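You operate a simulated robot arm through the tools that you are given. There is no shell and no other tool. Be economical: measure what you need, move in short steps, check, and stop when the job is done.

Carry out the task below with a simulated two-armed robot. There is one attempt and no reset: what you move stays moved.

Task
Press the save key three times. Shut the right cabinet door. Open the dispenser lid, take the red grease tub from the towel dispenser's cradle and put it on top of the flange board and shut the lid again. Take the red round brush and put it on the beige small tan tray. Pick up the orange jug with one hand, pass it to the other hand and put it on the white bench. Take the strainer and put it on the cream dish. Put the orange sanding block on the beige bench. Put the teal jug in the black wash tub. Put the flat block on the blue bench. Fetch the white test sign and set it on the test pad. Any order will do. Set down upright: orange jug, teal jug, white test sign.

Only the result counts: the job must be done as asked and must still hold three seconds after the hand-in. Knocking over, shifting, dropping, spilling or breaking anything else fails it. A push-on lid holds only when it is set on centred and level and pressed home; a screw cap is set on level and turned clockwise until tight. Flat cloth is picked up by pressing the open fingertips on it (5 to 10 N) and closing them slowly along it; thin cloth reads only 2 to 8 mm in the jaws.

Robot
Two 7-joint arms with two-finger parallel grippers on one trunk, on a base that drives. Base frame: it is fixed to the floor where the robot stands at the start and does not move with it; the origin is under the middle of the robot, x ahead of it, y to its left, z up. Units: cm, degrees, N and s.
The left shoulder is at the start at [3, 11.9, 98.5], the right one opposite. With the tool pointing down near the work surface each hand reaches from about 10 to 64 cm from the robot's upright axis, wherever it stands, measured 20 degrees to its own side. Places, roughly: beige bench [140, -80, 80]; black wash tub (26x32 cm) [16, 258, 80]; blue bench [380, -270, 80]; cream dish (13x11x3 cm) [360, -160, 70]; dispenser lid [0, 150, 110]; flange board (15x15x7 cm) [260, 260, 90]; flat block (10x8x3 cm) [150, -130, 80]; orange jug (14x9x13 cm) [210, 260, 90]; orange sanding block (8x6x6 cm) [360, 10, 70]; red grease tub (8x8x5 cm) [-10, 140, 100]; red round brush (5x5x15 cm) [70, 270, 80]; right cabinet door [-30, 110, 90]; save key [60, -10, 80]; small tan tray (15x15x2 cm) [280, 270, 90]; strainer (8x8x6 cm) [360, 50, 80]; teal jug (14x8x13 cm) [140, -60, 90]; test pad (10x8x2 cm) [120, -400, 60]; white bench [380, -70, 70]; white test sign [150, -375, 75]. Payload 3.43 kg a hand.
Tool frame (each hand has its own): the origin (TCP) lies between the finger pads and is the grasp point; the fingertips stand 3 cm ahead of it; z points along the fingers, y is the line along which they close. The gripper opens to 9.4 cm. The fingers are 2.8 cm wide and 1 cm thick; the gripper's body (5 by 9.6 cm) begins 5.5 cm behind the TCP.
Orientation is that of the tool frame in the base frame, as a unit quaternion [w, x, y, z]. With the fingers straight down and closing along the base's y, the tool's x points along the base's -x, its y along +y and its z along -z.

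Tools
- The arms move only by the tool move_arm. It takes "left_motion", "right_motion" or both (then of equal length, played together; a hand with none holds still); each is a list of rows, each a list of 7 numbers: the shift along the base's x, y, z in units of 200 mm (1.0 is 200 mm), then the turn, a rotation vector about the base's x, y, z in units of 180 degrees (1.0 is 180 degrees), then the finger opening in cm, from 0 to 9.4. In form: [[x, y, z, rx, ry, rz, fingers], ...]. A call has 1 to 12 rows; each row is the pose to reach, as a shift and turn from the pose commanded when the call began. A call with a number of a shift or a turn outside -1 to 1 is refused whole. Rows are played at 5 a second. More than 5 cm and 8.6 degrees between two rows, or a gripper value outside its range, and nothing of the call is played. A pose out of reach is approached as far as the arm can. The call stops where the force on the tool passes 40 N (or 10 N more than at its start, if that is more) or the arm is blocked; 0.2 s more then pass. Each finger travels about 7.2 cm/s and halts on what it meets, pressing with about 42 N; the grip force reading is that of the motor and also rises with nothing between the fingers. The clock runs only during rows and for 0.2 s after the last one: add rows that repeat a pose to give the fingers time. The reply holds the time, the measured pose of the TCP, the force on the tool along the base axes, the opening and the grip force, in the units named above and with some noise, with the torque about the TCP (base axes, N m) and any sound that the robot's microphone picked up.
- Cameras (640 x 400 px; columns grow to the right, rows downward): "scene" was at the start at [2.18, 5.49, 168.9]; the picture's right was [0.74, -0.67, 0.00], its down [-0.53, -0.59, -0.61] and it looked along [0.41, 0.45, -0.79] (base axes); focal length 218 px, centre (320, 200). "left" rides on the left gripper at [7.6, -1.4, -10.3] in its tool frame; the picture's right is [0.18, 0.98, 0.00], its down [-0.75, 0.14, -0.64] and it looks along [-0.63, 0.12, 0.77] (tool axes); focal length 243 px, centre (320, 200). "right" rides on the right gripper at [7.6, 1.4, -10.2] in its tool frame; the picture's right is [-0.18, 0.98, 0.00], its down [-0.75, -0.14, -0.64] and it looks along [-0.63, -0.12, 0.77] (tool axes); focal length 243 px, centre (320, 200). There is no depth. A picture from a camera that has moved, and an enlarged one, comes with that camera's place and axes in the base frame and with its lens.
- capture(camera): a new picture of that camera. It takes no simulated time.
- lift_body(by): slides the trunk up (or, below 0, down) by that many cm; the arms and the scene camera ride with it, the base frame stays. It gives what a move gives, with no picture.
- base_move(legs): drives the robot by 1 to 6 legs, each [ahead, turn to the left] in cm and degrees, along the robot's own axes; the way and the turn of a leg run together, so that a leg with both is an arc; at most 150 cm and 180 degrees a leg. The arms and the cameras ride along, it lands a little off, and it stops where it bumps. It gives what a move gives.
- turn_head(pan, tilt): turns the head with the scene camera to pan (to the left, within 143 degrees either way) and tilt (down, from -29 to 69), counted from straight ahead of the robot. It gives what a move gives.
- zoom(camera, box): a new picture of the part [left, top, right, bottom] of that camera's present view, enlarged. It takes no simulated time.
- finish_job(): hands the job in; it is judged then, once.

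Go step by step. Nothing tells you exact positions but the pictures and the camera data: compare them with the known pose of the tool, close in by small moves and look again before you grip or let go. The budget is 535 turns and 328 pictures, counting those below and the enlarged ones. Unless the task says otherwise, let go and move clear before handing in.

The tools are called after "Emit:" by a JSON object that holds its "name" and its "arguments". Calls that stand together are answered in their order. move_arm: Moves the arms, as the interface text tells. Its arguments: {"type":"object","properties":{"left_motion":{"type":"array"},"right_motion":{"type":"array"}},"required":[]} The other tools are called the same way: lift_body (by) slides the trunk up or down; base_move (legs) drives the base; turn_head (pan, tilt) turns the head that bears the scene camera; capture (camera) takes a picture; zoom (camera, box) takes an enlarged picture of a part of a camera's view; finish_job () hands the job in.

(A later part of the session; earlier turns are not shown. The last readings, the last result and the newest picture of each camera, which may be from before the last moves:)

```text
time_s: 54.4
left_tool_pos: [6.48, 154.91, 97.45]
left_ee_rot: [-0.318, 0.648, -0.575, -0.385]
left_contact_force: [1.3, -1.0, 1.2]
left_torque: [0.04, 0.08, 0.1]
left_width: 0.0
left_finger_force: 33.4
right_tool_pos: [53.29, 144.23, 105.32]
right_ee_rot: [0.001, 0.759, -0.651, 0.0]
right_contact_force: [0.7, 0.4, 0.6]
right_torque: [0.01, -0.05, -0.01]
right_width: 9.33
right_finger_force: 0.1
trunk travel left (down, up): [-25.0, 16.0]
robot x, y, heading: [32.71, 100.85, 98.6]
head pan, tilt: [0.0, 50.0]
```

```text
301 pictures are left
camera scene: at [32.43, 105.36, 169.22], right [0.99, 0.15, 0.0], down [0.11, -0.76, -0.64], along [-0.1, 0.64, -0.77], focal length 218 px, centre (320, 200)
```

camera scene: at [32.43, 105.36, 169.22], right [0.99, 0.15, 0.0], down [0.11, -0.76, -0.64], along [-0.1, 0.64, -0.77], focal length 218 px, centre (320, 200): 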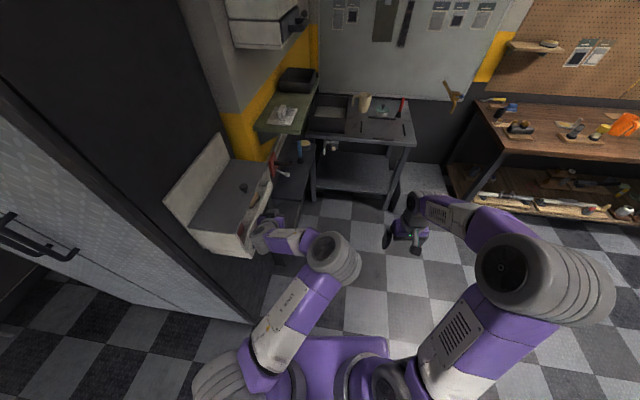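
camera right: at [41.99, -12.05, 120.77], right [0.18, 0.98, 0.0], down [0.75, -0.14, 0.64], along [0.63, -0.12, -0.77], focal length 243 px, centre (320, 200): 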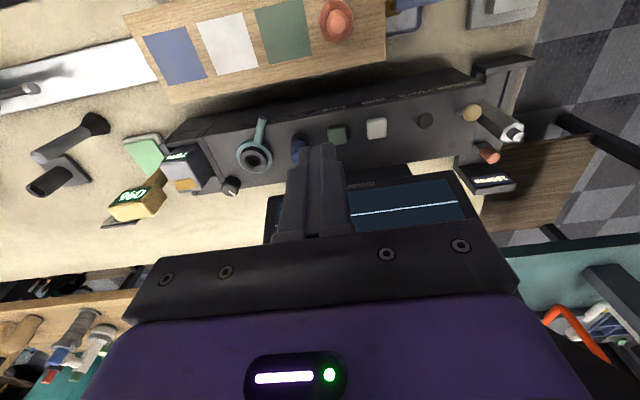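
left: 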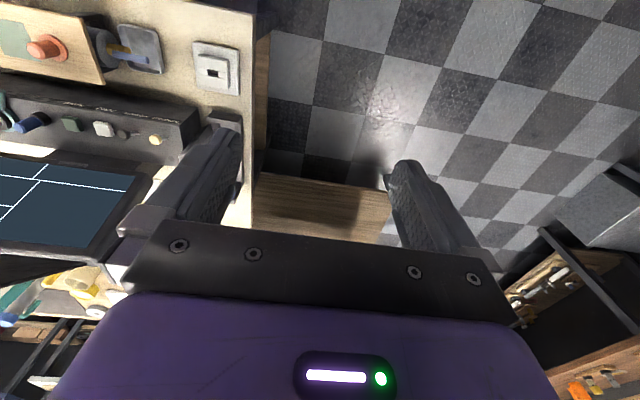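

The arm tuck was refused, so the left hand lightly bumped the dispenser's side when turning. I look closely before anything else, then turn back away.

Emit:
{"name": "zoom", "arguments": {"camera": "scene", "box": [160, 100, 340, 270]}}

Emit:
{"name": "base_move", "arguments": {"legs": [[0, -15]]}}

Emit:
{"name": "capture", "arguments": {"camera": "left"}}

```text
2.35 times, centred on (250, 185) of scene
camera zoom: at [32.43, 105.36, 169.22], right [0.99, 0.15, 0.0], down [0.11, -0.76, -0.64], along [-0.1, 0.64, -0.77], focal length 512 px, centre (485, 235)
```

zoom: 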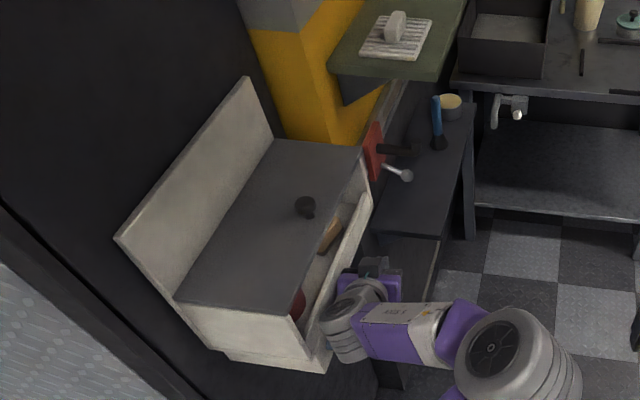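

```text
time_s: 55.7
left_tool_pos: [21.75, 159.85, 97.36]
left_ee_rot: [0.367, -0.564, 0.658, 0.338]
left_contact_force: [-0.5, 0.2, -0.6]
left_torque: [-0.03, 0.0, -0.01]
left_width: 0.0
left_finger_force: 33.3
right_tool_pos: [64.33, 137.29, 105.34]
right_ee_rot: [-0.001, -0.664, 0.748, 0.001]
right_contact_force: [-0.2, 0.4, -0.2]
right_torque: [0.03, -0.02, 0.0]
right_width: 9.29
right_finger_force: 0.0
trunk travel left (down, up): [-25.0, 16.0]
robot x, y, heading: [32.72, 100.89, 83.2]
head pan, tilt: [0.0, 50.0]
```

```text
299 pictures are left
camera left: at [21.46, 147.18, 95.95], right [-0.99, 0.04, -0.13], down [-0.13, -0.16, 0.98], along [0.02, 0.99, 0.16], focal length 243 px, centre (320, 200)
```

left: 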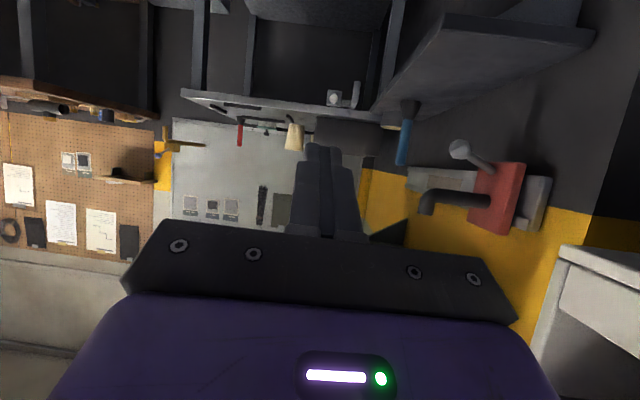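

Nothing looks displaced. Now I tuck the left hand properly.

Emit:
{"name": "move_arm", "arguments": {"left_motion": [[0, -0.1, 0.1, -0.041, 0.005, 0, 0], [0, -0.22, 0.2, -0.083, 0.01, 0, 0], [0, -0.33, 0.3, -0.124, 0.015, 0, 0], [0, -0.44, 0.4, -0.166, 0.02, 0, 0], [0, -0.55, 0.5, -0.207, 0.024, 0, 0], [0, -0.66, 0.6, -0.248, 0.029, 0, 0], [0, -0.77, 0.7, -0.29, 0.034, 0, 0], [0, -0.87, 0.75, -0.331, 0.039, 0, 0]]}}

Emit:
{"name": "zoom", "arguments": {"camera": "scene", "box": [100, 80, 320, 270]}}

```text
time_s: 57.5
left_tool_pos: [21.77, 142.57, 112.39]
left_ee_rot: [-0.002, -0.652, 0.758, -0.001]
left_contact_force: [-0.8, 0.3, -0.4]
left_torque: [-0.01, 0.01, -0.01]
left_width: 0.03
left_finger_force: 32.6
right_tool_pos: [64.27, 137.32, 105.27]
right_ee_rot: [-0.001, -0.663, 0.749, 0.0]
right_contact_force: [0.1, 0.5, -0.2]
right_torque: [0.03, -0.03, -0.05]
right_width: 9.3
right_finger_force: 0.1
trunk travel left (down, up): [-25.0, 16.0]
robot x, y, heading: [32.83, 100.77, 83.2]
head pan, tilt: [0.0, 50.0]
```

```text
2.11 times, centred on (210, 175) of scene
camera zoom: at [33.63, 105.42, 169.21], right [0.99, -0.12, 0.0], down [-0.09, -0.76, -0.64], along [0.08, 0.64, -0.77], focal length 458 px, centre (552, 253)
```

zoom: 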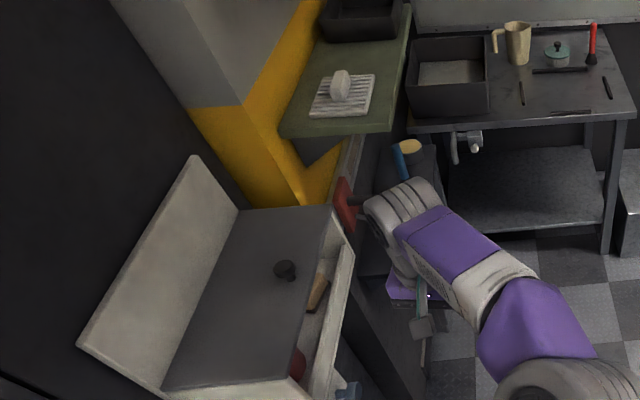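

Next I drive to stand facing the dispenser from +x, keeping the arms clear while turning.

Emit:
{"name": "base_move", "arguments": {"legs": [[0, -30], [52, 0], [0, 127]]}}

Emit:
{"name": "capture", "arguments": {"camera": "scene"}}

```text
time_s: 67.2
left_tool_pos: [23.86, 127.98, 112.38]
left_ee_rot: [0.0, 1.0, -0.019, 0.001]
left_contact_force: [-0.4, -0.5, 0.3]
left_torque: [-0.03, 0.01, 0.01]
left_width: 0.0
left_finger_force: 33.7
right_tool_pos: [24.26, 170.75, 105.3]
right_ee_rot: [0.001, 1.0, -0.001, -0.001]
right_contact_force: [0.6, -0.1, -0.5]
right_torque: [0.0, -0.01, 0.01]
right_width: 9.3
right_finger_force: 0.0
trunk travel left (down, up): [-25.0, 16.0]
robot x, y, heading: [64.29, 144.06, 179.9]
head pan, tilt: [0.0, 50.0]
```

```text
297 pictures are left
camera scene: at [59.57, 143.79, 169.21], right [0.0, 1.0, 0.0], down [0.77, 0.0, -0.64], along [-0.64, 0.0, -0.77], focal length 218 px, centre (320, 200)
```

scene: 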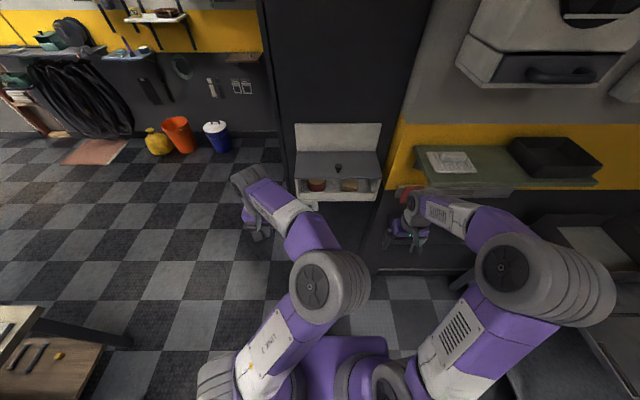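

Emit:
{"name": "zoom", "arguments": {"camera": "scene", "box": [270, 110, 410, 220]}}

```text
3.64 times, centred on (340, 165) of scene
camera zoom: at [59.57, 143.79, 169.21], right [0.0, 1.0, 0.0], down [0.77, 0.0, -0.64], along [-0.64, 0.0, -0.77], focal length 791 px, centre (247, 327)
```

zoom: 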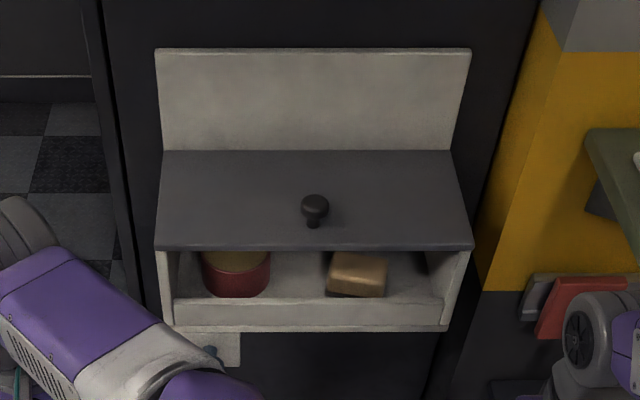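

The lid is a slab hinged at the back with a ball knob near [-6, 151, 111]; the red tub is visible beneath at about [-8, 142]. I raise both hands, then drive in.

Emit:
{"name": "move_arm", "arguments": {"left_motion": [[0, 0, 0.2, 0, 0, 0, 5], [0, 0, 0.4, 0, 0, 0, 9.3], [0, 0, 0.6, 0, 0, 0, 9.3]], "right_motion": [[0, 0, 0.2, 0, 0, 0, 9.3], [0.1, -0.1, 0.4, 0, 0, 0, 9.3], [0.2, -0.2, 0.6, 0, 0, 0, 9.3]]}}

Emit:
{"name": "base_move", "arguments": {"legs": [[22, 0]]}}

Emit:
{"name": "capture", "arguments": {"camera": "right"}}

Emit:
{"name": "capture", "arguments": {"camera": "scene"}}

```text
time_s: 68.0
left_tool_pos: [23.74, 128.1, 124.32]
left_ee_rot: [0.001, 1.0, -0.017, 0.001]
left_contact_force: [-0.3, -0.5, -0.1]
left_torque: [0.02, -0.01, -0.02]
left_width: 9.29
left_finger_force: 0.0
right_tool_pos: [27.97, 166.68, 117.44]
right_ee_rot: [0.001, 1.0, -0.002, 0.0]
right_contact_force: [0.4, 0.3, -0.3]
right_torque: [-0.01, 0.05, -0.02]
right_width: 9.3
right_finger_force: 0.1
trunk travel left (down, up): [-25.0, 16.0]
robot x, y, heading: [64.07, 143.83, 179.8]
head pan, tilt: [0.0, 50.0]
```

```text
time_s: 69.7
left_tool_pos: [2.31, 128.57, 124.3]
left_ee_rot: [0.0, 1.0, -0.022, 0.001]
left_contact_force: [-0.5, -0.3, 0.6]
left_torque: [0.03, 0.0, -0.01]
left_width: 9.3
left_finger_force: 0.0
right_tool_pos: [7.1, 166.97, 117.42]
right_ee_rot: [0.001, 1.0, -0.006, 0.001]
right_contact_force: [-1.0, -0.5, 0.2]
right_torque: [0.02, -0.01, -0.01]
right_width: 9.31
right_finger_force: 0.1
trunk travel left (down, up): [-25.0, 16.0]
robot x, y, heading: [42.72, 143.66, 179.0]
head pan, tilt: [0.0, 50.0]
```

```text
295 pictures are left
camera right: at [14.51, 165.49, 127.49], right [-0.19, -0.98, 0.0], down [-0.75, 0.15, 0.64], along [-0.63, 0.12, -0.77], focal length 243 px, centre (320, 200)
```

right: 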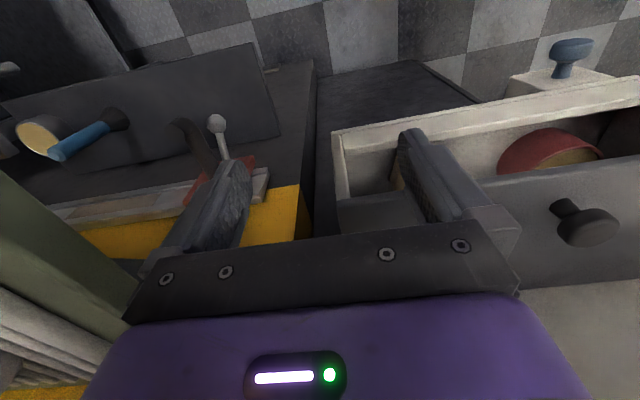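

```text
294 pictures are left
camera scene: at [38.31, 143.97, 169.21], right [0.01, 1.0, 0.0], down [0.77, -0.01, -0.64], along [-0.64, 0.01, -0.77], focal length 218 px, centre (320, 200)
```

scene: 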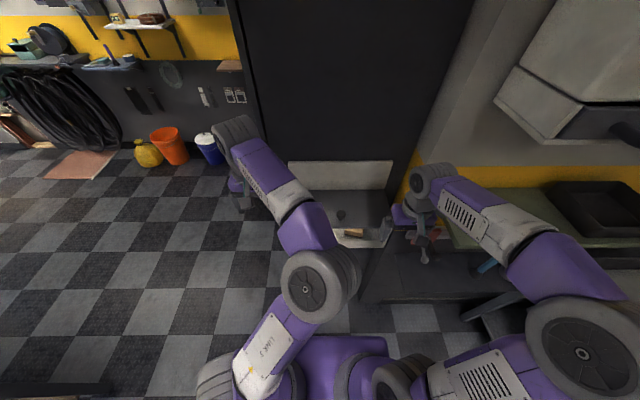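

Triangulation puts the knob at [0.2, 150.8, 116.7], the lid hinged at x≈-12.5. I bring the right hand above the knob.

Emit:
{"name": "move_arm", "arguments": {"right_motion": [[0, 0, 0.2, 0, 0, 0, 9.3], [-0.05, -0.15, 0.4, 0, 0, 0, 8], [-0.15, -0.35, 0.5, 0, 0, 0, 7], [-0.25, -0.55, 0.5, 0, 0, 0, 7], [-0.33, -0.75, 0.5, 0, 0, 0, 7], [-0.345, -0.81, 0.35, 0, 0, 0, 7], [-0.345, -0.81, 0.3, 0, 0, 0, 7]]}}

Emit:
{"name": "capture", "arguments": {"camera": "right"}}

```text
refused: row 2 steps farther than a row can; nothing moved
```

```text
293 pictures are left
camera right: at [14.51, 165.49, 127.49], right [-0.19, -0.98, 0.0], down [-0.75, 0.15, 0.64], along [-0.63, 0.12, -0.77], focal length 243 px, centre (320, 200)
```

right: 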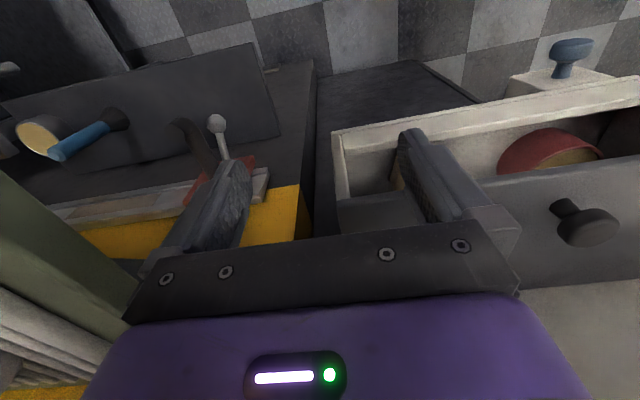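

Emit:
{"name": "move_arm", "arguments": {"right_motion": [[0, 0, 0.2, 0, 0, 0, 9.3], [-0.05, -0.1, 0.4, 0, 0, 0, 8], [-0.1, -0.3, 0.5, 0, 0, 0, 7], [-0.2, -0.5, 0.5, 0, 0, 0, 7], [-0.3, -0.7, 0.5, 0, 0, 0, 7], [-0.345, -0.81, 0.35, 0, 0, 0, 7], [-0.345, -0.81, 0.3, 0, 0, 0, 7]]}}

Emit:
{"name": "capture", "arguments": {"camera": "right"}}

```text
time_s: 71.3
left_tool_pos: [2.31, 128.65, 124.31]
left_ee_rot: [0.0, 1.0, -0.022, 0.001]
left_contact_force: [0.0, 0.5, -0.2]
left_torque: [0.01, 0.02, 0.02]
left_width: 9.31
left_finger_force: 0.1
right_tool_pos: [0.42, 150.78, 123.35]
right_ee_rot: [0.001, 1.0, -0.005, 0.0]
right_contact_force: [0.3, -0.4, 0.2]
right_torque: [-0.02, -0.02, -0.02]
right_width: 6.99
right_finger_force: 0.0
trunk travel left (down, up): [-25.0, 16.0]
robot x, y, heading: [42.92, 144.05, 179.3]
head pan, tilt: [0.0, 50.0]
```

```text
292 pictures are left
camera right: at [7.76, 149.37, 133.61], right [-0.19, -0.98, 0.0], down [-0.75, 0.15, 0.64], along [-0.63, 0.12, -0.77], focal length 243 px, centre (320, 200)
```

right: 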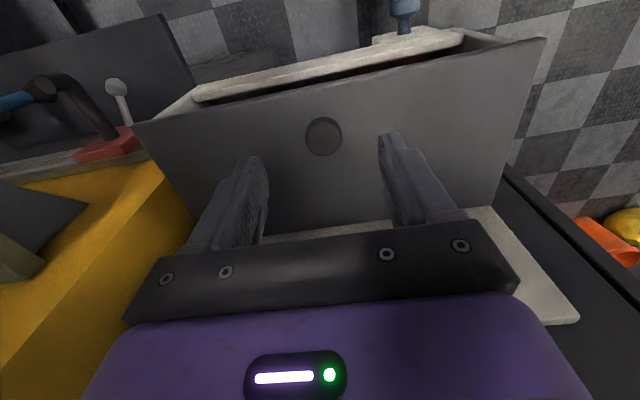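

The knob is right between the fingers. I descend and grip it.

Emit:
{"name": "move_arm", "arguments": {"right_motion": [[-0.02, 0, -0.12, 0, 0, 0, 7], [-0.02, 0, -0.22, 0, 0, 0, 7], [-0.02, 0, -0.28, 0, 0, 0, 6], [-0.02, 0, -0.28, 0, 0, 0, 4], [-0.02, 0, -0.28, 0, 0, 0, 2], [-0.02, 0, -0.28, 0, 0, 0, 1], [-0.02, 0, -0.28, 0, 0, 0, 1]]}}

Emit:
{"name": "capture", "arguments": {"camera": "right"}}

```text
time_s: 72.9
left_tool_pos: [2.28, 128.41, 124.31]
left_ee_rot: [-0.001, 1.0, -0.021, 0.0]
left_contact_force: [-0.6, 0.2, 0.6]
left_torque: [0.04, -0.01, 0.01]
left_width: 9.3
left_finger_force: 0.0
right_tool_pos: [-0.26, 150.61, 117.69]
right_ee_rot: [0.001, 1.0, -0.005, 0.0]
right_contact_force: [-0.9, -6.0, -1.5]
right_torque: [-0.21, -0.1, 0.02]
right_width: 2.71
right_finger_force: 44.8
trunk travel left (down, up): [-25.0, 16.0]
robot x, y, heading: [42.96, 143.76, 179.5]
head pan, tilt: [0.0, 50.0]
```

```text
291 pictures are left
camera right: at [7.32, 149.16, 127.92], right [-0.19, -0.98, 0.0], down [-0.75, 0.15, 0.64], along [-0.63, 0.12, -0.77], focal length 243 px, centre (320, 200)
```

right: 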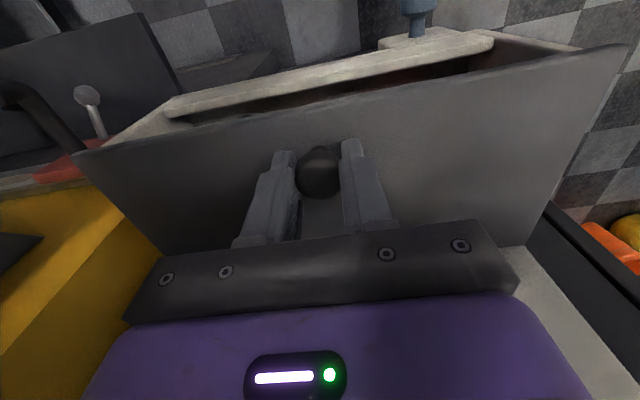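

Knob gripped (2.7 cm). I swing the lid up along its arc, the hand turning with it; first 30 degrees.

Emit:
{"name": "move_arm", "arguments": {"right_motion": [[-0.036, 0, 0.078, 0, -0.0417, 0, 1], [-0.082, 0, 0.15, 0, -0.0833, 0, 1], [-0.137, 0, 0.216, 0, -0.125, 0, 1], [-0.2, 0, 0.274, 0, -0.1667, 0, 1]]}}

Emit:
{"name": "capture", "arguments": {"camera": "right"}}

Emit:
{"name": "zoom", "arguments": {"camera": "scene", "box": [270, 130, 430, 250]}}

```text
time_s: 73.8
left_tool_pos: [2.46, 128.46, 124.38]
left_ee_rot: [-0.001, 1.0, -0.021, 0.002]
left_contact_force: [-0.3, 0.9, 0.2]
left_torque: [-0.02, -0.01, 0.01]
left_width: 9.29
left_finger_force: 0.1
right_tool_pos: [-2.19, 150.78, 121.97]
right_ee_rot: [0.005, 0.978, 0.003, 0.207]
right_contact_force: [0.6, -8.2, -2.3]
right_torque: [0.01, -0.13, -0.27]
right_width: 2.7
right_finger_force: 44.9
right hand out of reach, approached as far as the arm can: row 4
trunk travel left (down, up): [-25.0, 16.0]
robot x, y, heading: [42.87, 143.74, 179.9]
head pan, tilt: [0.0, 50.0]
stopped in row 4 (right hand): the force on the tool passed its limit at 54 N (the readings are from after the stop); the commanded pose is now the measured one
```

```text
290 pictures are left
camera right: at [0.7, 149.37, 134.52], right [-0.17, -0.98, -0.06], down [-0.95, 0.14, 0.28], along [-0.27, 0.11, -0.96], focal length 243 px, centre (320, 200)
```

right: 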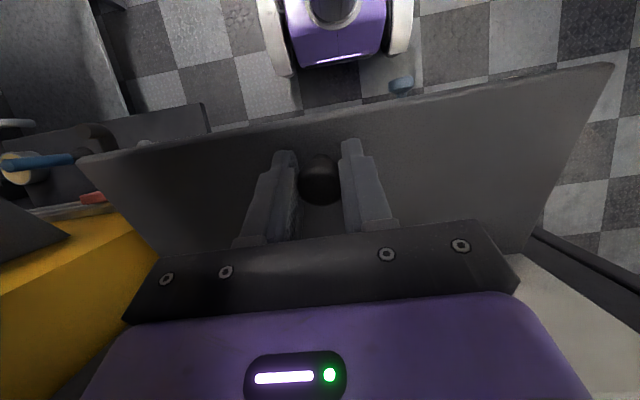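

```text
3.33 times, centred on (350, 190) of scene
camera zoom: at [38.57, 143.89, 169.22], right [0.01, 1.0, 0.0], down [0.77, -0.01, -0.64], along [-0.64, 0.01, -0.77], focal length 725 px, centre (220, 233)
```

zoom: 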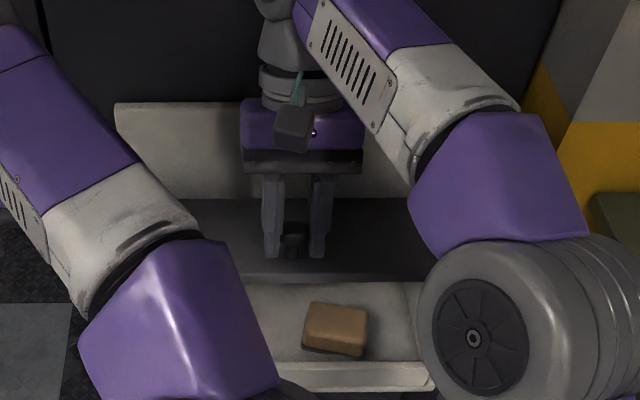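

The lid opens so that the knob tips away from me, so turning the hand that way goes out of reach. I turn the hand back upright while letting the ball knob pivot in the fingers.

Emit:
{"name": "move_arm", "arguments": {"right_motion": [[-0.055, 0, 0.05, 0, 0.04, 0, 1], [-0.1, 0, 0.09, 0, 0.08, 0, 1], [-0.16, 0, 0.135, 0, 0.12, 0, 1], [-0.21, 0, 0.165, 0, 0.133, 0, 1], [-0.26, 0, 0.19, 0, 0.133, 0, 1]]}}

Emit:
{"name": "capture", "arguments": {"camera": "right"}}

Emit:
{"name": "capture", "arguments": {"camera": "left"}}

```text
time_s: 75.0
left_tool_pos: [2.54, 128.3, 124.37]
left_ee_rot: [-0.001, 1.0, -0.02, 0.001]
left_contact_force: [0.5, 0.2, -0.3]
left_torque: [-0.01, -0.01, 0.01]
left_width: 9.29
left_finger_force: 0.0
right_tool_pos: [-7.04, 150.67, 125.96]
right_ee_rot: [0.005, 1.0, 0.001, 0.0]
right_contact_force: [11.8, -15.5, -3.0]
right_torque: [-0.27, -1.41, -0.17]
right_width: 2.72
right_finger_force: 44.4
trunk travel left (down, up): [-25.0, 16.0]
robot x, y, heading: [42.91, 144.14, 179.6]
head pan, tilt: [0.0, 50.0]
```

```text
288 pictures are left
camera right: at [0.47, 149.34, 136.13], right [-0.18, -0.98, 0.01], down [-0.75, 0.15, 0.64], along [-0.63, 0.11, -0.77], focal length 243 px, centre (320, 200)
```

right: 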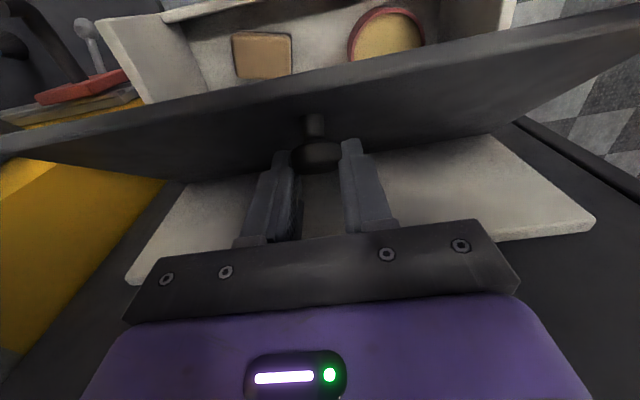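

```text
287 pictures are left
camera left: at [10.07, 129.45, 134.62], right [0.14, -0.99, 0.0], down [-0.76, -0.11, 0.64], along [-0.63, -0.09, -0.77], focal length 243 px, centre (320, 200)
```

left: 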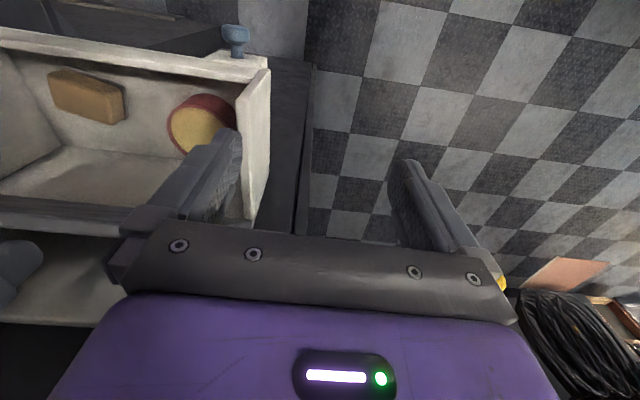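

It works: the lid is about 55 degrees up and both tub and block are exposed. I raise it a little further.

Emit:
{"name": "move_arm", "arguments": {"right_motion": [[-0.08, 0, 0.03, 0, 0, 0, 1], [-0.16, 0, 0.045, 0, 0, 0, 1], [-0.24, 0, 0.045, 0, 0, 0, 1]]}}

Emit:
{"name": "capture", "arguments": {"camera": "right"}}

```text
time_s: 75.6
left_tool_pos: [2.62, 128.54, 124.52]
left_ee_rot: [0.0, 1.0, -0.021, 0.0]
left_contact_force: [0.3, 0.4, -0.9]
left_torque: [0.0, -0.02, 0.01]
left_width: 9.3
left_finger_force: 0.1
right_tool_pos: [-9.32, 150.73, 126.96]
right_ee_rot: [0.008, 1.0, 0.001, 0.003]
right_contact_force: [15.7, -6.7, -5.3]
right_torque: [-0.13, 2.69, -0.49]
right_width: 2.71
right_finger_force: 45.1
trunk travel left (down, up): [-25.0, 16.0]
robot x, y, heading: [43.0, 143.42, 179.2]
head pan, tilt: [0.0, 50.0]
stopped in row 2 (right hand): the force on the tool passed its limit at 112 N (the readings are from after the stop); the commanded pose is now the measured one
```

```text
286 pictures are left
camera right: at [-1.83, 149.42, 137.17], right [-0.18, -0.98, 0.01], down [-0.76, 0.15, 0.64], along [-0.63, 0.1, -0.77], focal length 243 px, centre (320, 200)
```

right: 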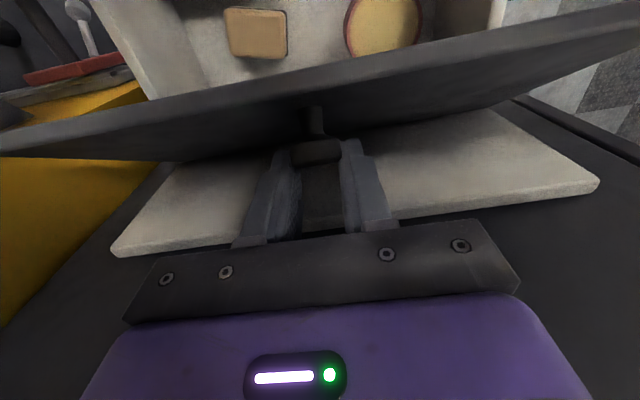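

The lid is at its stop, held by the right hand. The tub's top is about [-4, 142.9, 106]; I bring the left hand in tilted 45 degrees forward from the front.

Emit:
{"name": "move_arm", "arguments": {"left_motion": [[0.06, 0.05, 0, 0, 0.045, 0, 9.4], [0.12, 0.12, 0, 0, 0.09, 0, 9.4], [0.2, 0.22, -0.02, 0, 0.135, 0, 9.4], [0.26, 0.34, -0.06, 0, 0.18, 0, 9.4], [0.28, 0.48, -0.12, 0, 0.22, 0, 9.4], [0.25, 0.6, -0.25, 0, 0.25, 0, 9.4], [0.18, 0.68, -0.42, 0, 0.25, 0, 9.4], [0.1, 0.72, -0.56, 0, 0.25, 0, 9.4], [0.1, 0.72, -0.56, 0, 0.25, 0, 9.4]]}}

Emit:
{"name": "capture", "arguments": {"camera": "left"}}

Emit:
{"name": "zoom", "arguments": {"camera": "scene", "box": [270, 130, 430, 250]}}

```text
time_s: 76.7
left_tool_pos: [5.92, 130.05, 119.93]
left_ee_rot: [0.029, 0.958, 0.081, -0.274]
left_contact_force: [0.7, 0.0, 0.1]
left_torque: [0.03, -0.01, 0.02]
left_width: 9.41
left_finger_force: 0.0
right_tool_pos: [-9.32, 150.72, 126.86]
right_ee_rot: [0.007, 1.0, 0.001, 0.003]
right_contact_force: [14.3, -2.2, -3.1]
right_torque: [0.36, 3.11, -0.13]
right_width: 2.65
right_finger_force: 44.7
trunk travel left (down, up): [-25.0, 16.0]
robot x, y, heading: [42.89, 143.64, 179.4]
head pan, tilt: [0.0, 50.0]
stopped in row 5 (left hand): the arm was blocked; the commanded pose is now the measured one
```

```text
285 pictures are left
camera left: at [17.3, 133.57, 124.6], right [0.32, -0.94, -0.09], down [-0.27, -0.18, 0.94], along [-0.91, -0.28, -0.31], focal length 243 px, centre (320, 200)
```

left: 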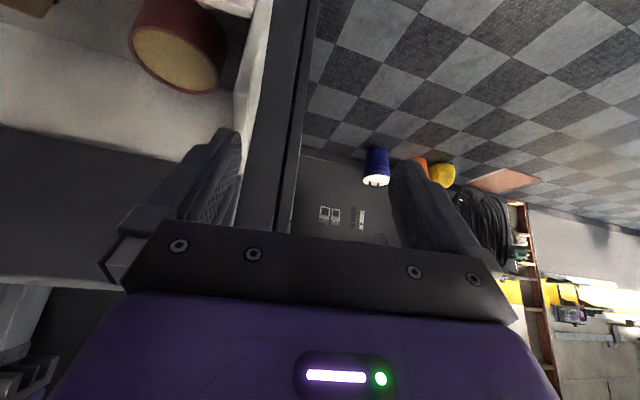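

```text
3.33 times, centred on (350, 190) of scene
camera zoom: at [38.82, 143.87, 169.22], right [0.01, 1.0, 0.0], down [0.76, -0.01, -0.64], along [-0.64, 0.01, -0.76], focal length 725 px, centre (220, 233)
```

zoom: 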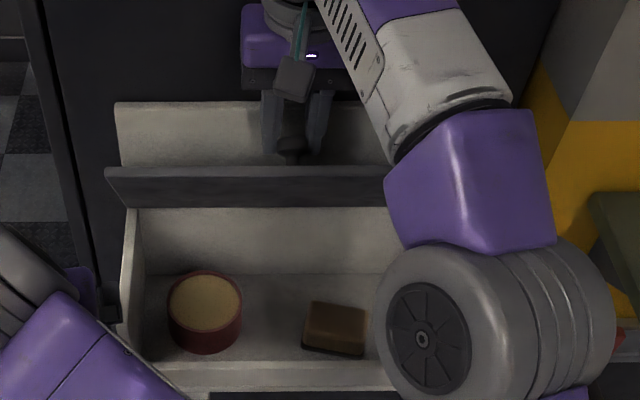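

The left arm got blocked partway. I check the whole view.

Emit:
{"name": "capture", "arguments": {"camera": "scene"}}

```text
283 pictures are left
camera scene: at [38.82, 143.87, 169.22], right [0.01, 1.0, 0.0], down [0.76, -0.01, -0.64], along [-0.64, 0.01, -0.76], focal length 218 px, centre (320, 200)
```

scene: 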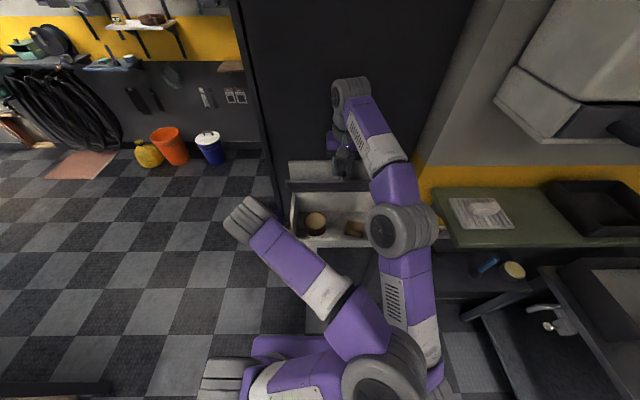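

The left elbow swung into the right upper arm. I move the left back, then test whether the lid stays open on its own.

Emit:
{"name": "move_arm", "arguments": {"left_motion": [[-0.02, -0.05, 0.05, 0, -0.045, 0, 9.3], [-0.06, -0.08, 0.1, 0, -0.09, 0, 9.3], [-0.1, -0.1, 0.15, 0, -0.135, 0, 9.3]]}}

Emit:
{"name": "move_arm", "arguments": {"right_motion": [[0, 0, 0, 0, 0, 0, 3.5], [0, 0, 0, 0, 0, 0, 4.5], [0, 0, 0, 0, 0, 0, 4.5], [0, 0, 0, 0, 0, 0, 4.5]]}}

Emit:
{"name": "capture", "arguments": {"camera": "scene"}}

```text
time_s: 77.5
left_tool_pos: [4.0, 127.83, 122.93]
left_ee_rot: [0.043, 0.994, 0.073, -0.066]
left_contact_force: [0.4, 0.0, 0.3]
left_torque: [-0.03, 0.02, 0.01]
left_width: 9.31
left_finger_force: 0.1
right_tool_pos: [-9.35, 150.73, 127.06]
right_ee_rot: [0.007, 1.0, 0.002, 0.003]
right_contact_force: [18.0, -7.6, -4.3]
right_torque: [0.34, 3.25, -0.23]
right_width: 2.66
right_finger_force: 45.0
trunk travel left (down, up): [-25.0, 16.0]
robot x, y, heading: [43.02, 143.72, 179.7]
head pan, tilt: [0.0, 50.0]
```

```text
time_s: 78.5
left_tool_pos: [3.99, 128.02, 122.8]
left_ee_rot: [0.044, 0.994, 0.073, -0.067]
left_contact_force: [-0.5, 0.5, -0.4]
left_torque: [-0.01, 0.01, 0.01]
left_width: 9.29
left_finger_force: 0.0
right_tool_pos: [-9.29, 150.84, 126.95]
right_ee_rot: [0.005, 1.0, 0.001, 0.003]
right_contact_force: [17.9, -7.5, 0.1]
right_torque: [0.68, 1.68, 0.01]
right_width: 4.51
right_finger_force: 0.1
trunk travel left (down, up): [-25.0, 16.0]
robot x, y, heading: [43.01, 143.91, 179.5]
head pan, tilt: [0.0, 50.0]
```

```text
282 pictures are left
camera scene: at [38.86, 143.77, 169.23], right [0.01, 1.0, 0.0], down [0.76, -0.01, -0.64], along [-0.64, 0.01, -0.76], focal length 218 px, centre (320, 200)
```

scene: 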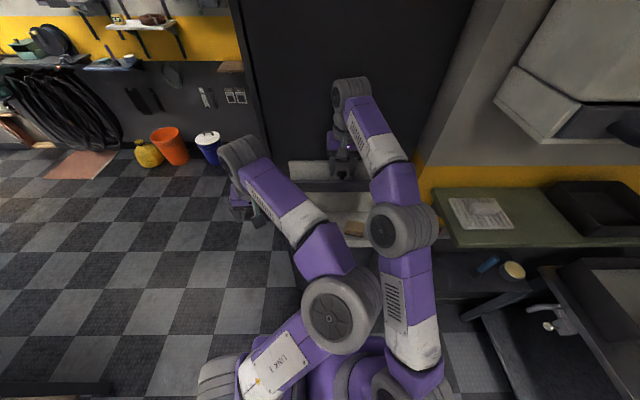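

Emit:
{"name": "move_arm", "arguments": {"right_motion": [[0.02, 0, 0.05, 0, 0, 0, 5], [0.02, 0, 0.15, 0, 0, 0, 5], [0.02, 0, 0.3, 0, 0, 0, 5], [0.02, 0, 0.45, 0, 0, 0, 5]]}}

Emit:
{"name": "capture", "arguments": {"camera": "right"}}

Emit:
{"name": "zoom", "arguments": {"camera": "scene", "box": [270, 130, 430, 250]}}

```text
time_s: 79.5
left_tool_pos: [3.68, 127.97, 122.86]
left_ee_rot: [0.043, 0.994, 0.072, -0.065]
left_contact_force: [-0.4, 0.2, -1.2]
left_torque: [0.02, 0.03, -0.01]
left_width: 9.28
left_finger_force: 0.0
right_tool_pos: [-8.06, 151.32, 130.75]
right_ee_rot: [0.007, 1.0, 0.001, 0.003]
right_contact_force: [-0.7, -0.3, 0.2]
right_torque: [0.0, -0.02, 0.02]
right_width: 5.02
right_finger_force: 0.0
right hand out of reach, approached as far as the arm can: row 2, 3, 4
trunk travel left (down, up): [-25.0, 16.0]
robot x, y, heading: [43.05, 143.86, 179.7]
head pan, tilt: [0.0, 50.0]
```

```text
281 pictures are left
camera right: at [-0.56, 149.88, 141.02], right [-0.18, -0.98, 0.01], down [-0.76, 0.15, 0.64], along [-0.63, 0.11, -0.77], focal length 243 px, centre (320, 200)
```

right: 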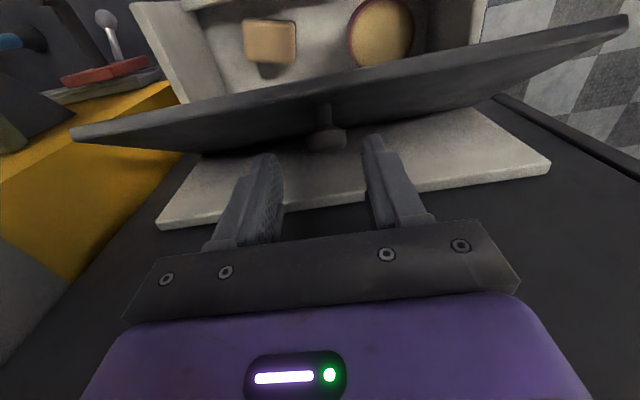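

```text
3.33 times, centred on (350, 190) of scene
camera zoom: at [38.39, 143.91, 169.21], right [0.01, 1.0, 0.0], down [0.77, -0.01, -0.64], along [-0.64, 0.01, -0.77], focal length 725 px, centre (220, 233)
```

zoom: 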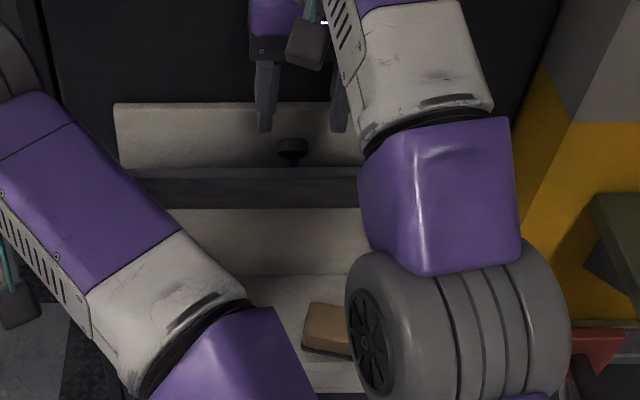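

The lid stays open by itself. I withdraw the right hand up and aside so the left can take the tub.

Emit:
{"name": "move_arm", "arguments": {"right_motion": [[0.08, 0, 0.1, 0, 0, 0, 5], [0.2, 0.05, 0.25, 0, 0, 0, 5], [0.35, 0.2, 0.3, 0, 0, 0, 5], [0.5, 0.35, 0.25, 0, 0, 0, 5], [0.65, 0.5, 0.15, 0, 0, 0, 5], [0.8, 0.65, 0, 0, 0, 0, 5], [0.95, 0.8, -0.1, 0, 0, 0, 5]]}}

Emit:
{"name": "capture", "arguments": {"camera": "scene"}}

```text
refused: row 6 steps farther than a row can; nothing moved
```

```text
279 pictures are left
camera scene: at [38.39, 143.91, 169.21], right [0.01, 1.0, 0.0], down [0.77, -0.01, -0.64], along [-0.64, 0.01, -0.77], focal length 218 px, centre (320, 200)
```

scene: 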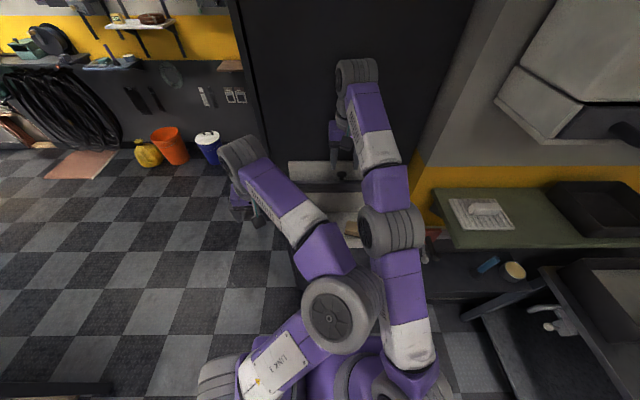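

Emit:
{"name": "move_arm", "arguments": {"right_motion": [[0.08, 0, 0.1, 0, 0, 0, 5], [0.2, 0.05, 0.2, 0, 0, 0, 5], [0.34, 0.18, 0.24, 0, 0, 0, 5], [0.48, 0.34, 0.2, 0, 0, 0, 5], [0.62, 0.5, 0.12, 0, 0, 0, 5], [0.76, 0.65, 0.02, 0, 0, 0, 5], [0.9, 0.8, -0.08, 0, 0, 0, 5]]}}

```text
time_s: 81.1
left_tool_pos: [3.77, 128.08, 122.79]
left_ee_rot: [0.044, 0.994, 0.073, -0.066]
left_contact_force: [0.0, -0.2, -0.4]
left_torque: [-0.02, 0.0, 0.0]
left_width: 9.29
left_finger_force: 0.1
right_tool_pos: [10.16, 167.13, 129.18]
right_ee_rot: [0.007, 1.0, 0.001, 0.003]
right_contact_force: [0.3, -0.5, 0.1]
right_torque: [0.01, 0.0, 0.0]
right_width: 5.02
right_finger_force: 0.0
right hand out of reach, approached as far as the arm can: row 1, 2
trunk travel left (down, up): [-25.0, 16.0]
robot x, y, heading: [42.86, 143.79, 179.8]
head pan, tilt: [0.0, 50.0]
```

Emit:
{"name": "move_arm", "arguments": {"left_motion": [[0.08, 0.1, 0, 0.0013, 0.0345, -0.009, 9.4], [0.14, 0.25, -0.02, 0.0027, 0.069, -0.018, 9.4], [0.16, 0.4, -0.1, 0.004, 0.1035, -0.027, 9.4], [0.14, 0.55, -0.2, 0.0053, 0.138, -0.036, 9.4], [0.1, 0.67, -0.33, 0.0067, 0.1725, -0.045, 9.4], [0.06, 0.745, -0.44, 0.008, 0.207, -0.0545, 9.4], [0.06, 0.745, -0.44, 0.008, 0.207, -0.0545, 9.4]]}}

Emit:
{"name": "capture", "arguments": {"camera": "left"}}

Emit:
{"name": "capture", "arguments": {"camera": "scene"}}

```text
time_s: 82.2
left_tool_pos: [4.24, 133.0, 116.2]
left_ee_rot: [0.031, 0.962, 0.111, -0.249]
left_contact_force: [-0.5, -0.1, 0.5]
left_torque: [-0.02, 0.01, 0.03]
left_width: 9.43
left_finger_force: 0.1
right_tool_pos: [10.07, 167.06, 129.16]
right_ee_rot: [0.007, 1.0, 0.001, 0.004]
right_contact_force: [-0.4, -0.5, -0.6]
right_torque: [-0.04, 0.02, 0.0]
right_width: 5.01
right_finger_force: 0.1
trunk travel left (down, up): [-25.0, 16.0]
robot x, y, heading: [42.63, 143.91, 179.6]
head pan, tilt: [0.0, 50.0]
stopped in row 5 (left hand): the arm was blocked; the commanded pose is now the measured one
```

```text
278 pictures are left
camera left: at [15.12, 137.23, 121.45], right [0.38, -0.92, -0.08], down [-0.31, -0.21, 0.93], along [-0.87, -0.33, -0.36], focal length 243 px, centre (320, 200)
```

left: 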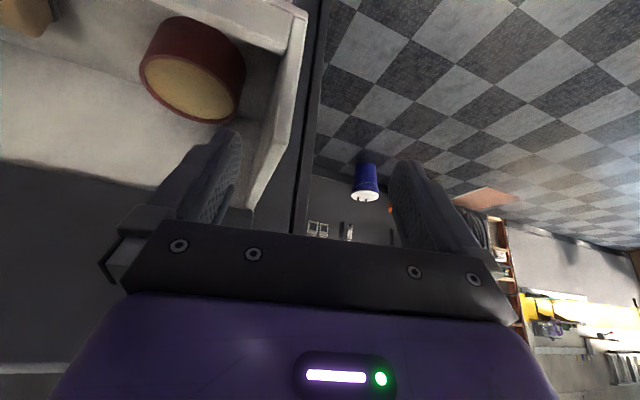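

```text
277 pictures are left
camera scene: at [38.43, 143.97, 169.22], right [0.01, 1.0, 0.0], down [0.77, -0.01, -0.64], along [-0.64, 0.01, -0.77], focal length 218 px, centre (320, 200)
```

scene: 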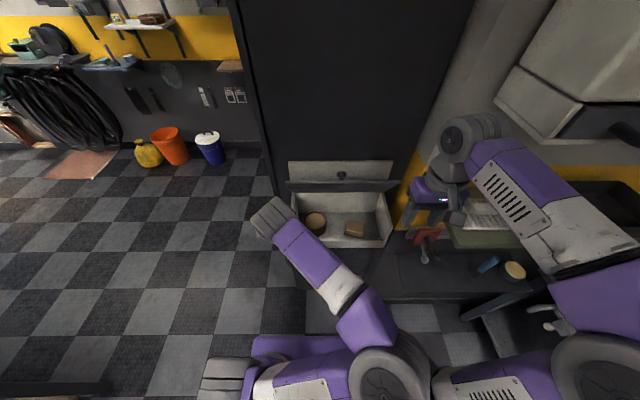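

The elbow folds into the right side because the target is too close. I back the base off 13 cm so that the arm is more stretched.

Emit:
{"name": "base_move", "arguments": {"legs": [[-13, 0]]}}

```text
time_s: 83.5
left_tool_pos: [17.18, 132.94, 116.22]
left_ee_rot: [0.03, 0.962, 0.112, -0.248]
left_contact_force: [-0.1, -0.5, 0.4]
left_torque: [-0.02, 0.04, 0.03]
left_width: 9.38
left_finger_force: 0.0
right_tool_pos: [22.95, 166.86, 129.29]
right_ee_rot: [0.007, 1.0, 0.001, 0.004]
right_contact_force: [0.1, -0.3, -0.4]
right_torque: [-0.01, 0.04, -0.01]
right_width: 5.0
right_finger_force: 0.0
trunk travel left (down, up): [-25.0, 16.0]
robot x, y, heading: [55.54, 143.85, 179.5]
head pan, tilt: [0.0, 50.0]
```

Emit:
{"name": "move_arm", "arguments": {"left_motion": [[-0.1, 0.12, 0, -0.002, 0.0175, -0.0145, 9.4], [-0.22, 0.24, -0.02, -0.004, 0.035, -0.029, 9.4], [-0.34, 0.36, -0.04, -0.006, 0.0525, -0.0434, 9.4], [-0.46, 0.44, -0.07, -0.008, 0.07, -0.058, 9.4], [-0.58, 0.5, -0.1, -0.0096, 0.0875, -0.0724, 9.4], [-0.58, 0.5, -0.1, -0.0096, 0.0875, -0.0724, 9.4]]}}

Emit:
{"name": "capture", "arguments": {"camera": "left"}}

Emit:
{"name": "capture", "arguments": {"camera": "scene"}}

```text
time_s: 84.9
left_tool_pos: [5.33, 143.01, 114.36]
left_ee_rot: [0.001, 0.924, 0.001, -0.382]
left_contact_force: [-1.2, 0.1, -0.6]
left_torque: [-0.03, -0.01, 0.03]
left_width: 9.42
left_finger_force: 0.1
right_tool_pos: [22.99, 166.96, 129.33]
right_ee_rot: [0.006, 1.0, 0.001, 0.004]
right_contact_force: [0.7, 0.0, -0.1]
right_torque: [0.0, -0.01, 0.0]
right_width: 5.0
right_finger_force: 0.1
trunk travel left (down, up): [-25.0, 16.0]
robot x, y, heading: [55.94, 144.12, 179.3]
head pan, tilt: [0.0, 50.0]
```

```text
276 pictures are left
camera left: at [17.78, 144.52, 116.13], right [0.13, -0.98, -0.13], down [-0.08, -0.14, 0.99], along [-0.99, -0.12, -0.1], focal length 243 px, centre (320, 200)
```

left: 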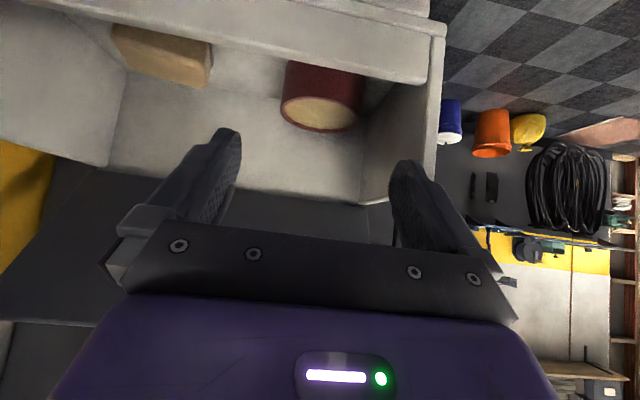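

```text
275 pictures are left
camera scene: at [51.34, 143.82, 169.22], right [0.01, 1.0, 0.0], down [0.77, -0.01, -0.64], along [-0.64, 0.01, -0.77], focal length 218 px, centre (320, 200)
```

scene: 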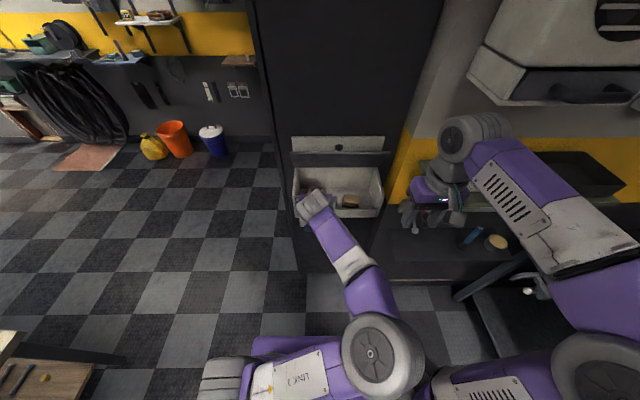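

The tub is centred between the fingers. I slide in along the 45-degree line and close.

Emit:
{"name": "move_arm", "arguments": {"left_motion": [[-0.12, -0.005, -0.12, 0, 0, 0, 9.4], [-0.24, -0.005, -0.24, 0, 0, 0, 9.4], [-0.36, -0.005, -0.36, 0, 0, 0, 9.4], [-0.46, -0.005, -0.46, 0, 0, 0, 9.4], [-0.46, -0.005, -0.46, 0, 0, 0, 9.4]]}}

Emit:
{"name": "capture", "arguments": {"camera": "left"}}

```text
time_s: 86.1
left_tool_pos: [-3.7, 142.65, 105.1]
left_ee_rot: [0.001, 0.924, 0.001, -0.381]
left_contact_force: [-0.6, 0.2, 1.3]
left_torque: [0.02, 0.01, 0.05]
left_width: 9.39
left_finger_force: 0.1
right_tool_pos: [22.92, 166.98, 129.28]
right_ee_rot: [0.007, 1.0, 0.0, 0.004]
right_contact_force: [0.0, -0.7, 1.2]
right_torque: [0.03, -0.02, -0.02]
right_width: 5.03
right_finger_force: 0.0
trunk travel left (down, up): [-25.0, 16.0]
robot x, y, heading: [55.73, 143.99, 179.4]
head pan, tilt: [0.0, 50.0]
```

```text
274 pictures are left
camera left: at [8.78, 144.18, 106.94], right [0.13, -0.98, -0.13], down [-0.08, -0.14, 0.99], along [-0.99, -0.12, -0.1], focal length 243 px, centre (320, 200)
```

left: 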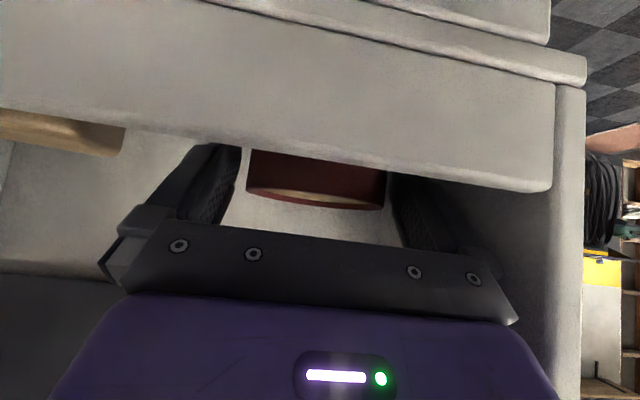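

The tub sits between the fingers; I close.

Emit:
{"name": "move_arm", "arguments": {"left_motion": [[0, 0, 0, 0, 0, 0, 8], [0, 0, 0, 0, 0, 0, 7], [0, 0, 0, 0, 0, 0, 6], [0, 0, 0, 0, 0, 0, 6]]}}

Emit:
{"name": "move_arm", "arguments": {"left_motion": [[0, 0, 0.06, 0, 0, 0, 6], [0.03, 0, 0.16, 0, 0, 0, 6], [0.06, 0, 0.24, 0, 0, 0, 6]]}}

Emit:
{"name": "capture", "arguments": {"camera": "left"}}

```text
time_s: 87.1
left_tool_pos: [-3.77, 142.68, 105.13]
left_ee_rot: [0.001, 0.925, 0.001, -0.381]
left_contact_force: [-0.2, 1.4, -0.6]
left_torque: [0.07, 0.03, 0.03]
left_width: 7.8
left_finger_force: 42.4
right_tool_pos: [22.93, 166.89, 129.18]
right_ee_rot: [0.007, 1.0, 0.001, 0.004]
right_contact_force: [0.5, 0.1, -0.6]
right_torque: [-0.02, -0.01, 0.0]
right_width: 5.0
right_finger_force: 0.1
trunk travel left (down, up): [-25.0, 16.0]
robot x, y, heading: [55.88, 143.92, 179.5]
head pan, tilt: [0.0, 50.0]
```

```text
time_s: 87.9
left_tool_pos: [-2.37, 142.88, 109.7]
left_ee_rot: [0.001, 0.924, 0.001, -0.382]
left_contact_force: [-0.7, 1.1, -3.3]
left_torque: [0.01, -0.05, 0.03]
left_width: 7.77
left_finger_force: 42.2
right_tool_pos: [22.94, 166.89, 129.31]
right_ee_rot: [0.008, 1.0, 0.0, 0.004]
right_contact_force: [-0.8, 0.2, -0.3]
right_torque: [0.04, 0.03, 0.02]
right_width: 4.98
right_finger_force: 0.1
trunk travel left (down, up): [-25.0, 16.0]
robot x, y, heading: [55.64, 143.75, 179.5]
head pan, tilt: [0.0, 50.0]
```

```text
273 pictures are left
camera left: at [10.14, 144.29, 111.6], right [0.14, -0.98, -0.13], down [-0.08, -0.14, 0.99], along [-0.99, -0.12, -0.1], focal length 243 px, centre (320, 200)
```

left: 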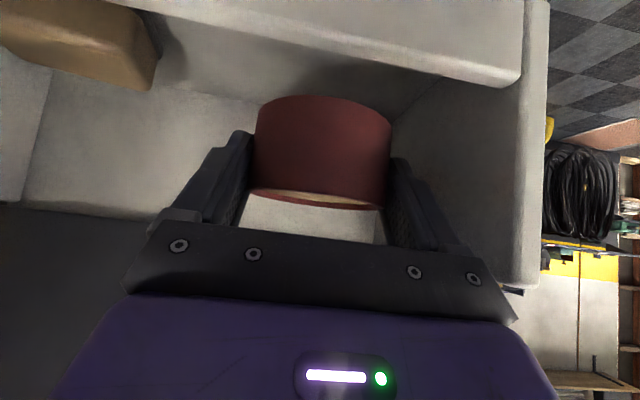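

Tub held. I lift it over the lip and pull it out.

Emit:
{"name": "move_arm", "arguments": {"left_motion": [[0.08, 0, 0.16, 0, 0, 0, 6], [0.24, 0, 0.28, 0, 0, 0, 6], [0.42, -0.02, 0.38, 0, 0, 0, 6], [0.62, -0.06, 0.42, 0, 0, 0, 6], [0.82, -0.12, 0.42, 0, 0, 0, 6]]}}

Emit:
{"name": "capture", "arguments": {"camera": "scene"}}

```text
time_s: 89.2
left_tool_pos: [12.14, 132.88, 115.63]
left_ee_rot: [0.04, 0.933, 0.087, -0.347]
left_contact_force: [0.3, 0.3, -4.0]
left_torque: [0.0, -0.06, -0.02]
left_width: 7.78
left_finger_force: 41.9
right_tool_pos: [22.78, 166.86, 129.28]
right_ee_rot: [0.007, 1.0, 0.001, 0.004]
right_contact_force: [0.5, 0.1, -0.3]
right_torque: [-0.03, 0.02, -0.01]
right_width: 5.0
right_finger_force: 0.0
trunk travel left (down, up): [-25.0, 16.0]
robot x, y, heading: [55.96, 143.82, 179.6]
head pan, tilt: [0.0, 50.0]
stopped in row 5 (left hand): the arm was blocked; the commanded pose is now the measured one
```

```text
272 pictures are left
camera scene: at [51.31, 143.84, 169.21], right [0.01, 1.0, 0.0], down [0.77, -0.01, -0.64], along [-0.64, 0.01, -0.77], focal length 218 px, centre (320, 200)
```

scene: 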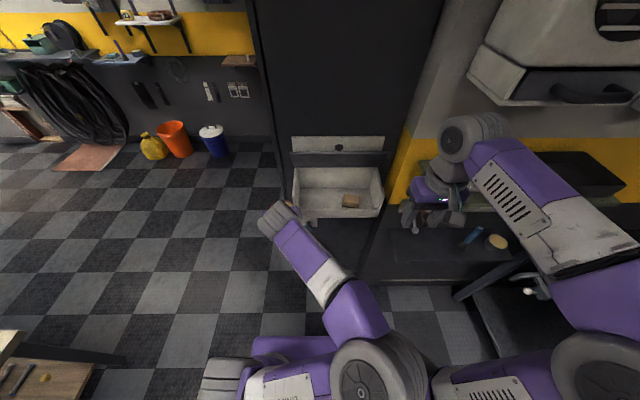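

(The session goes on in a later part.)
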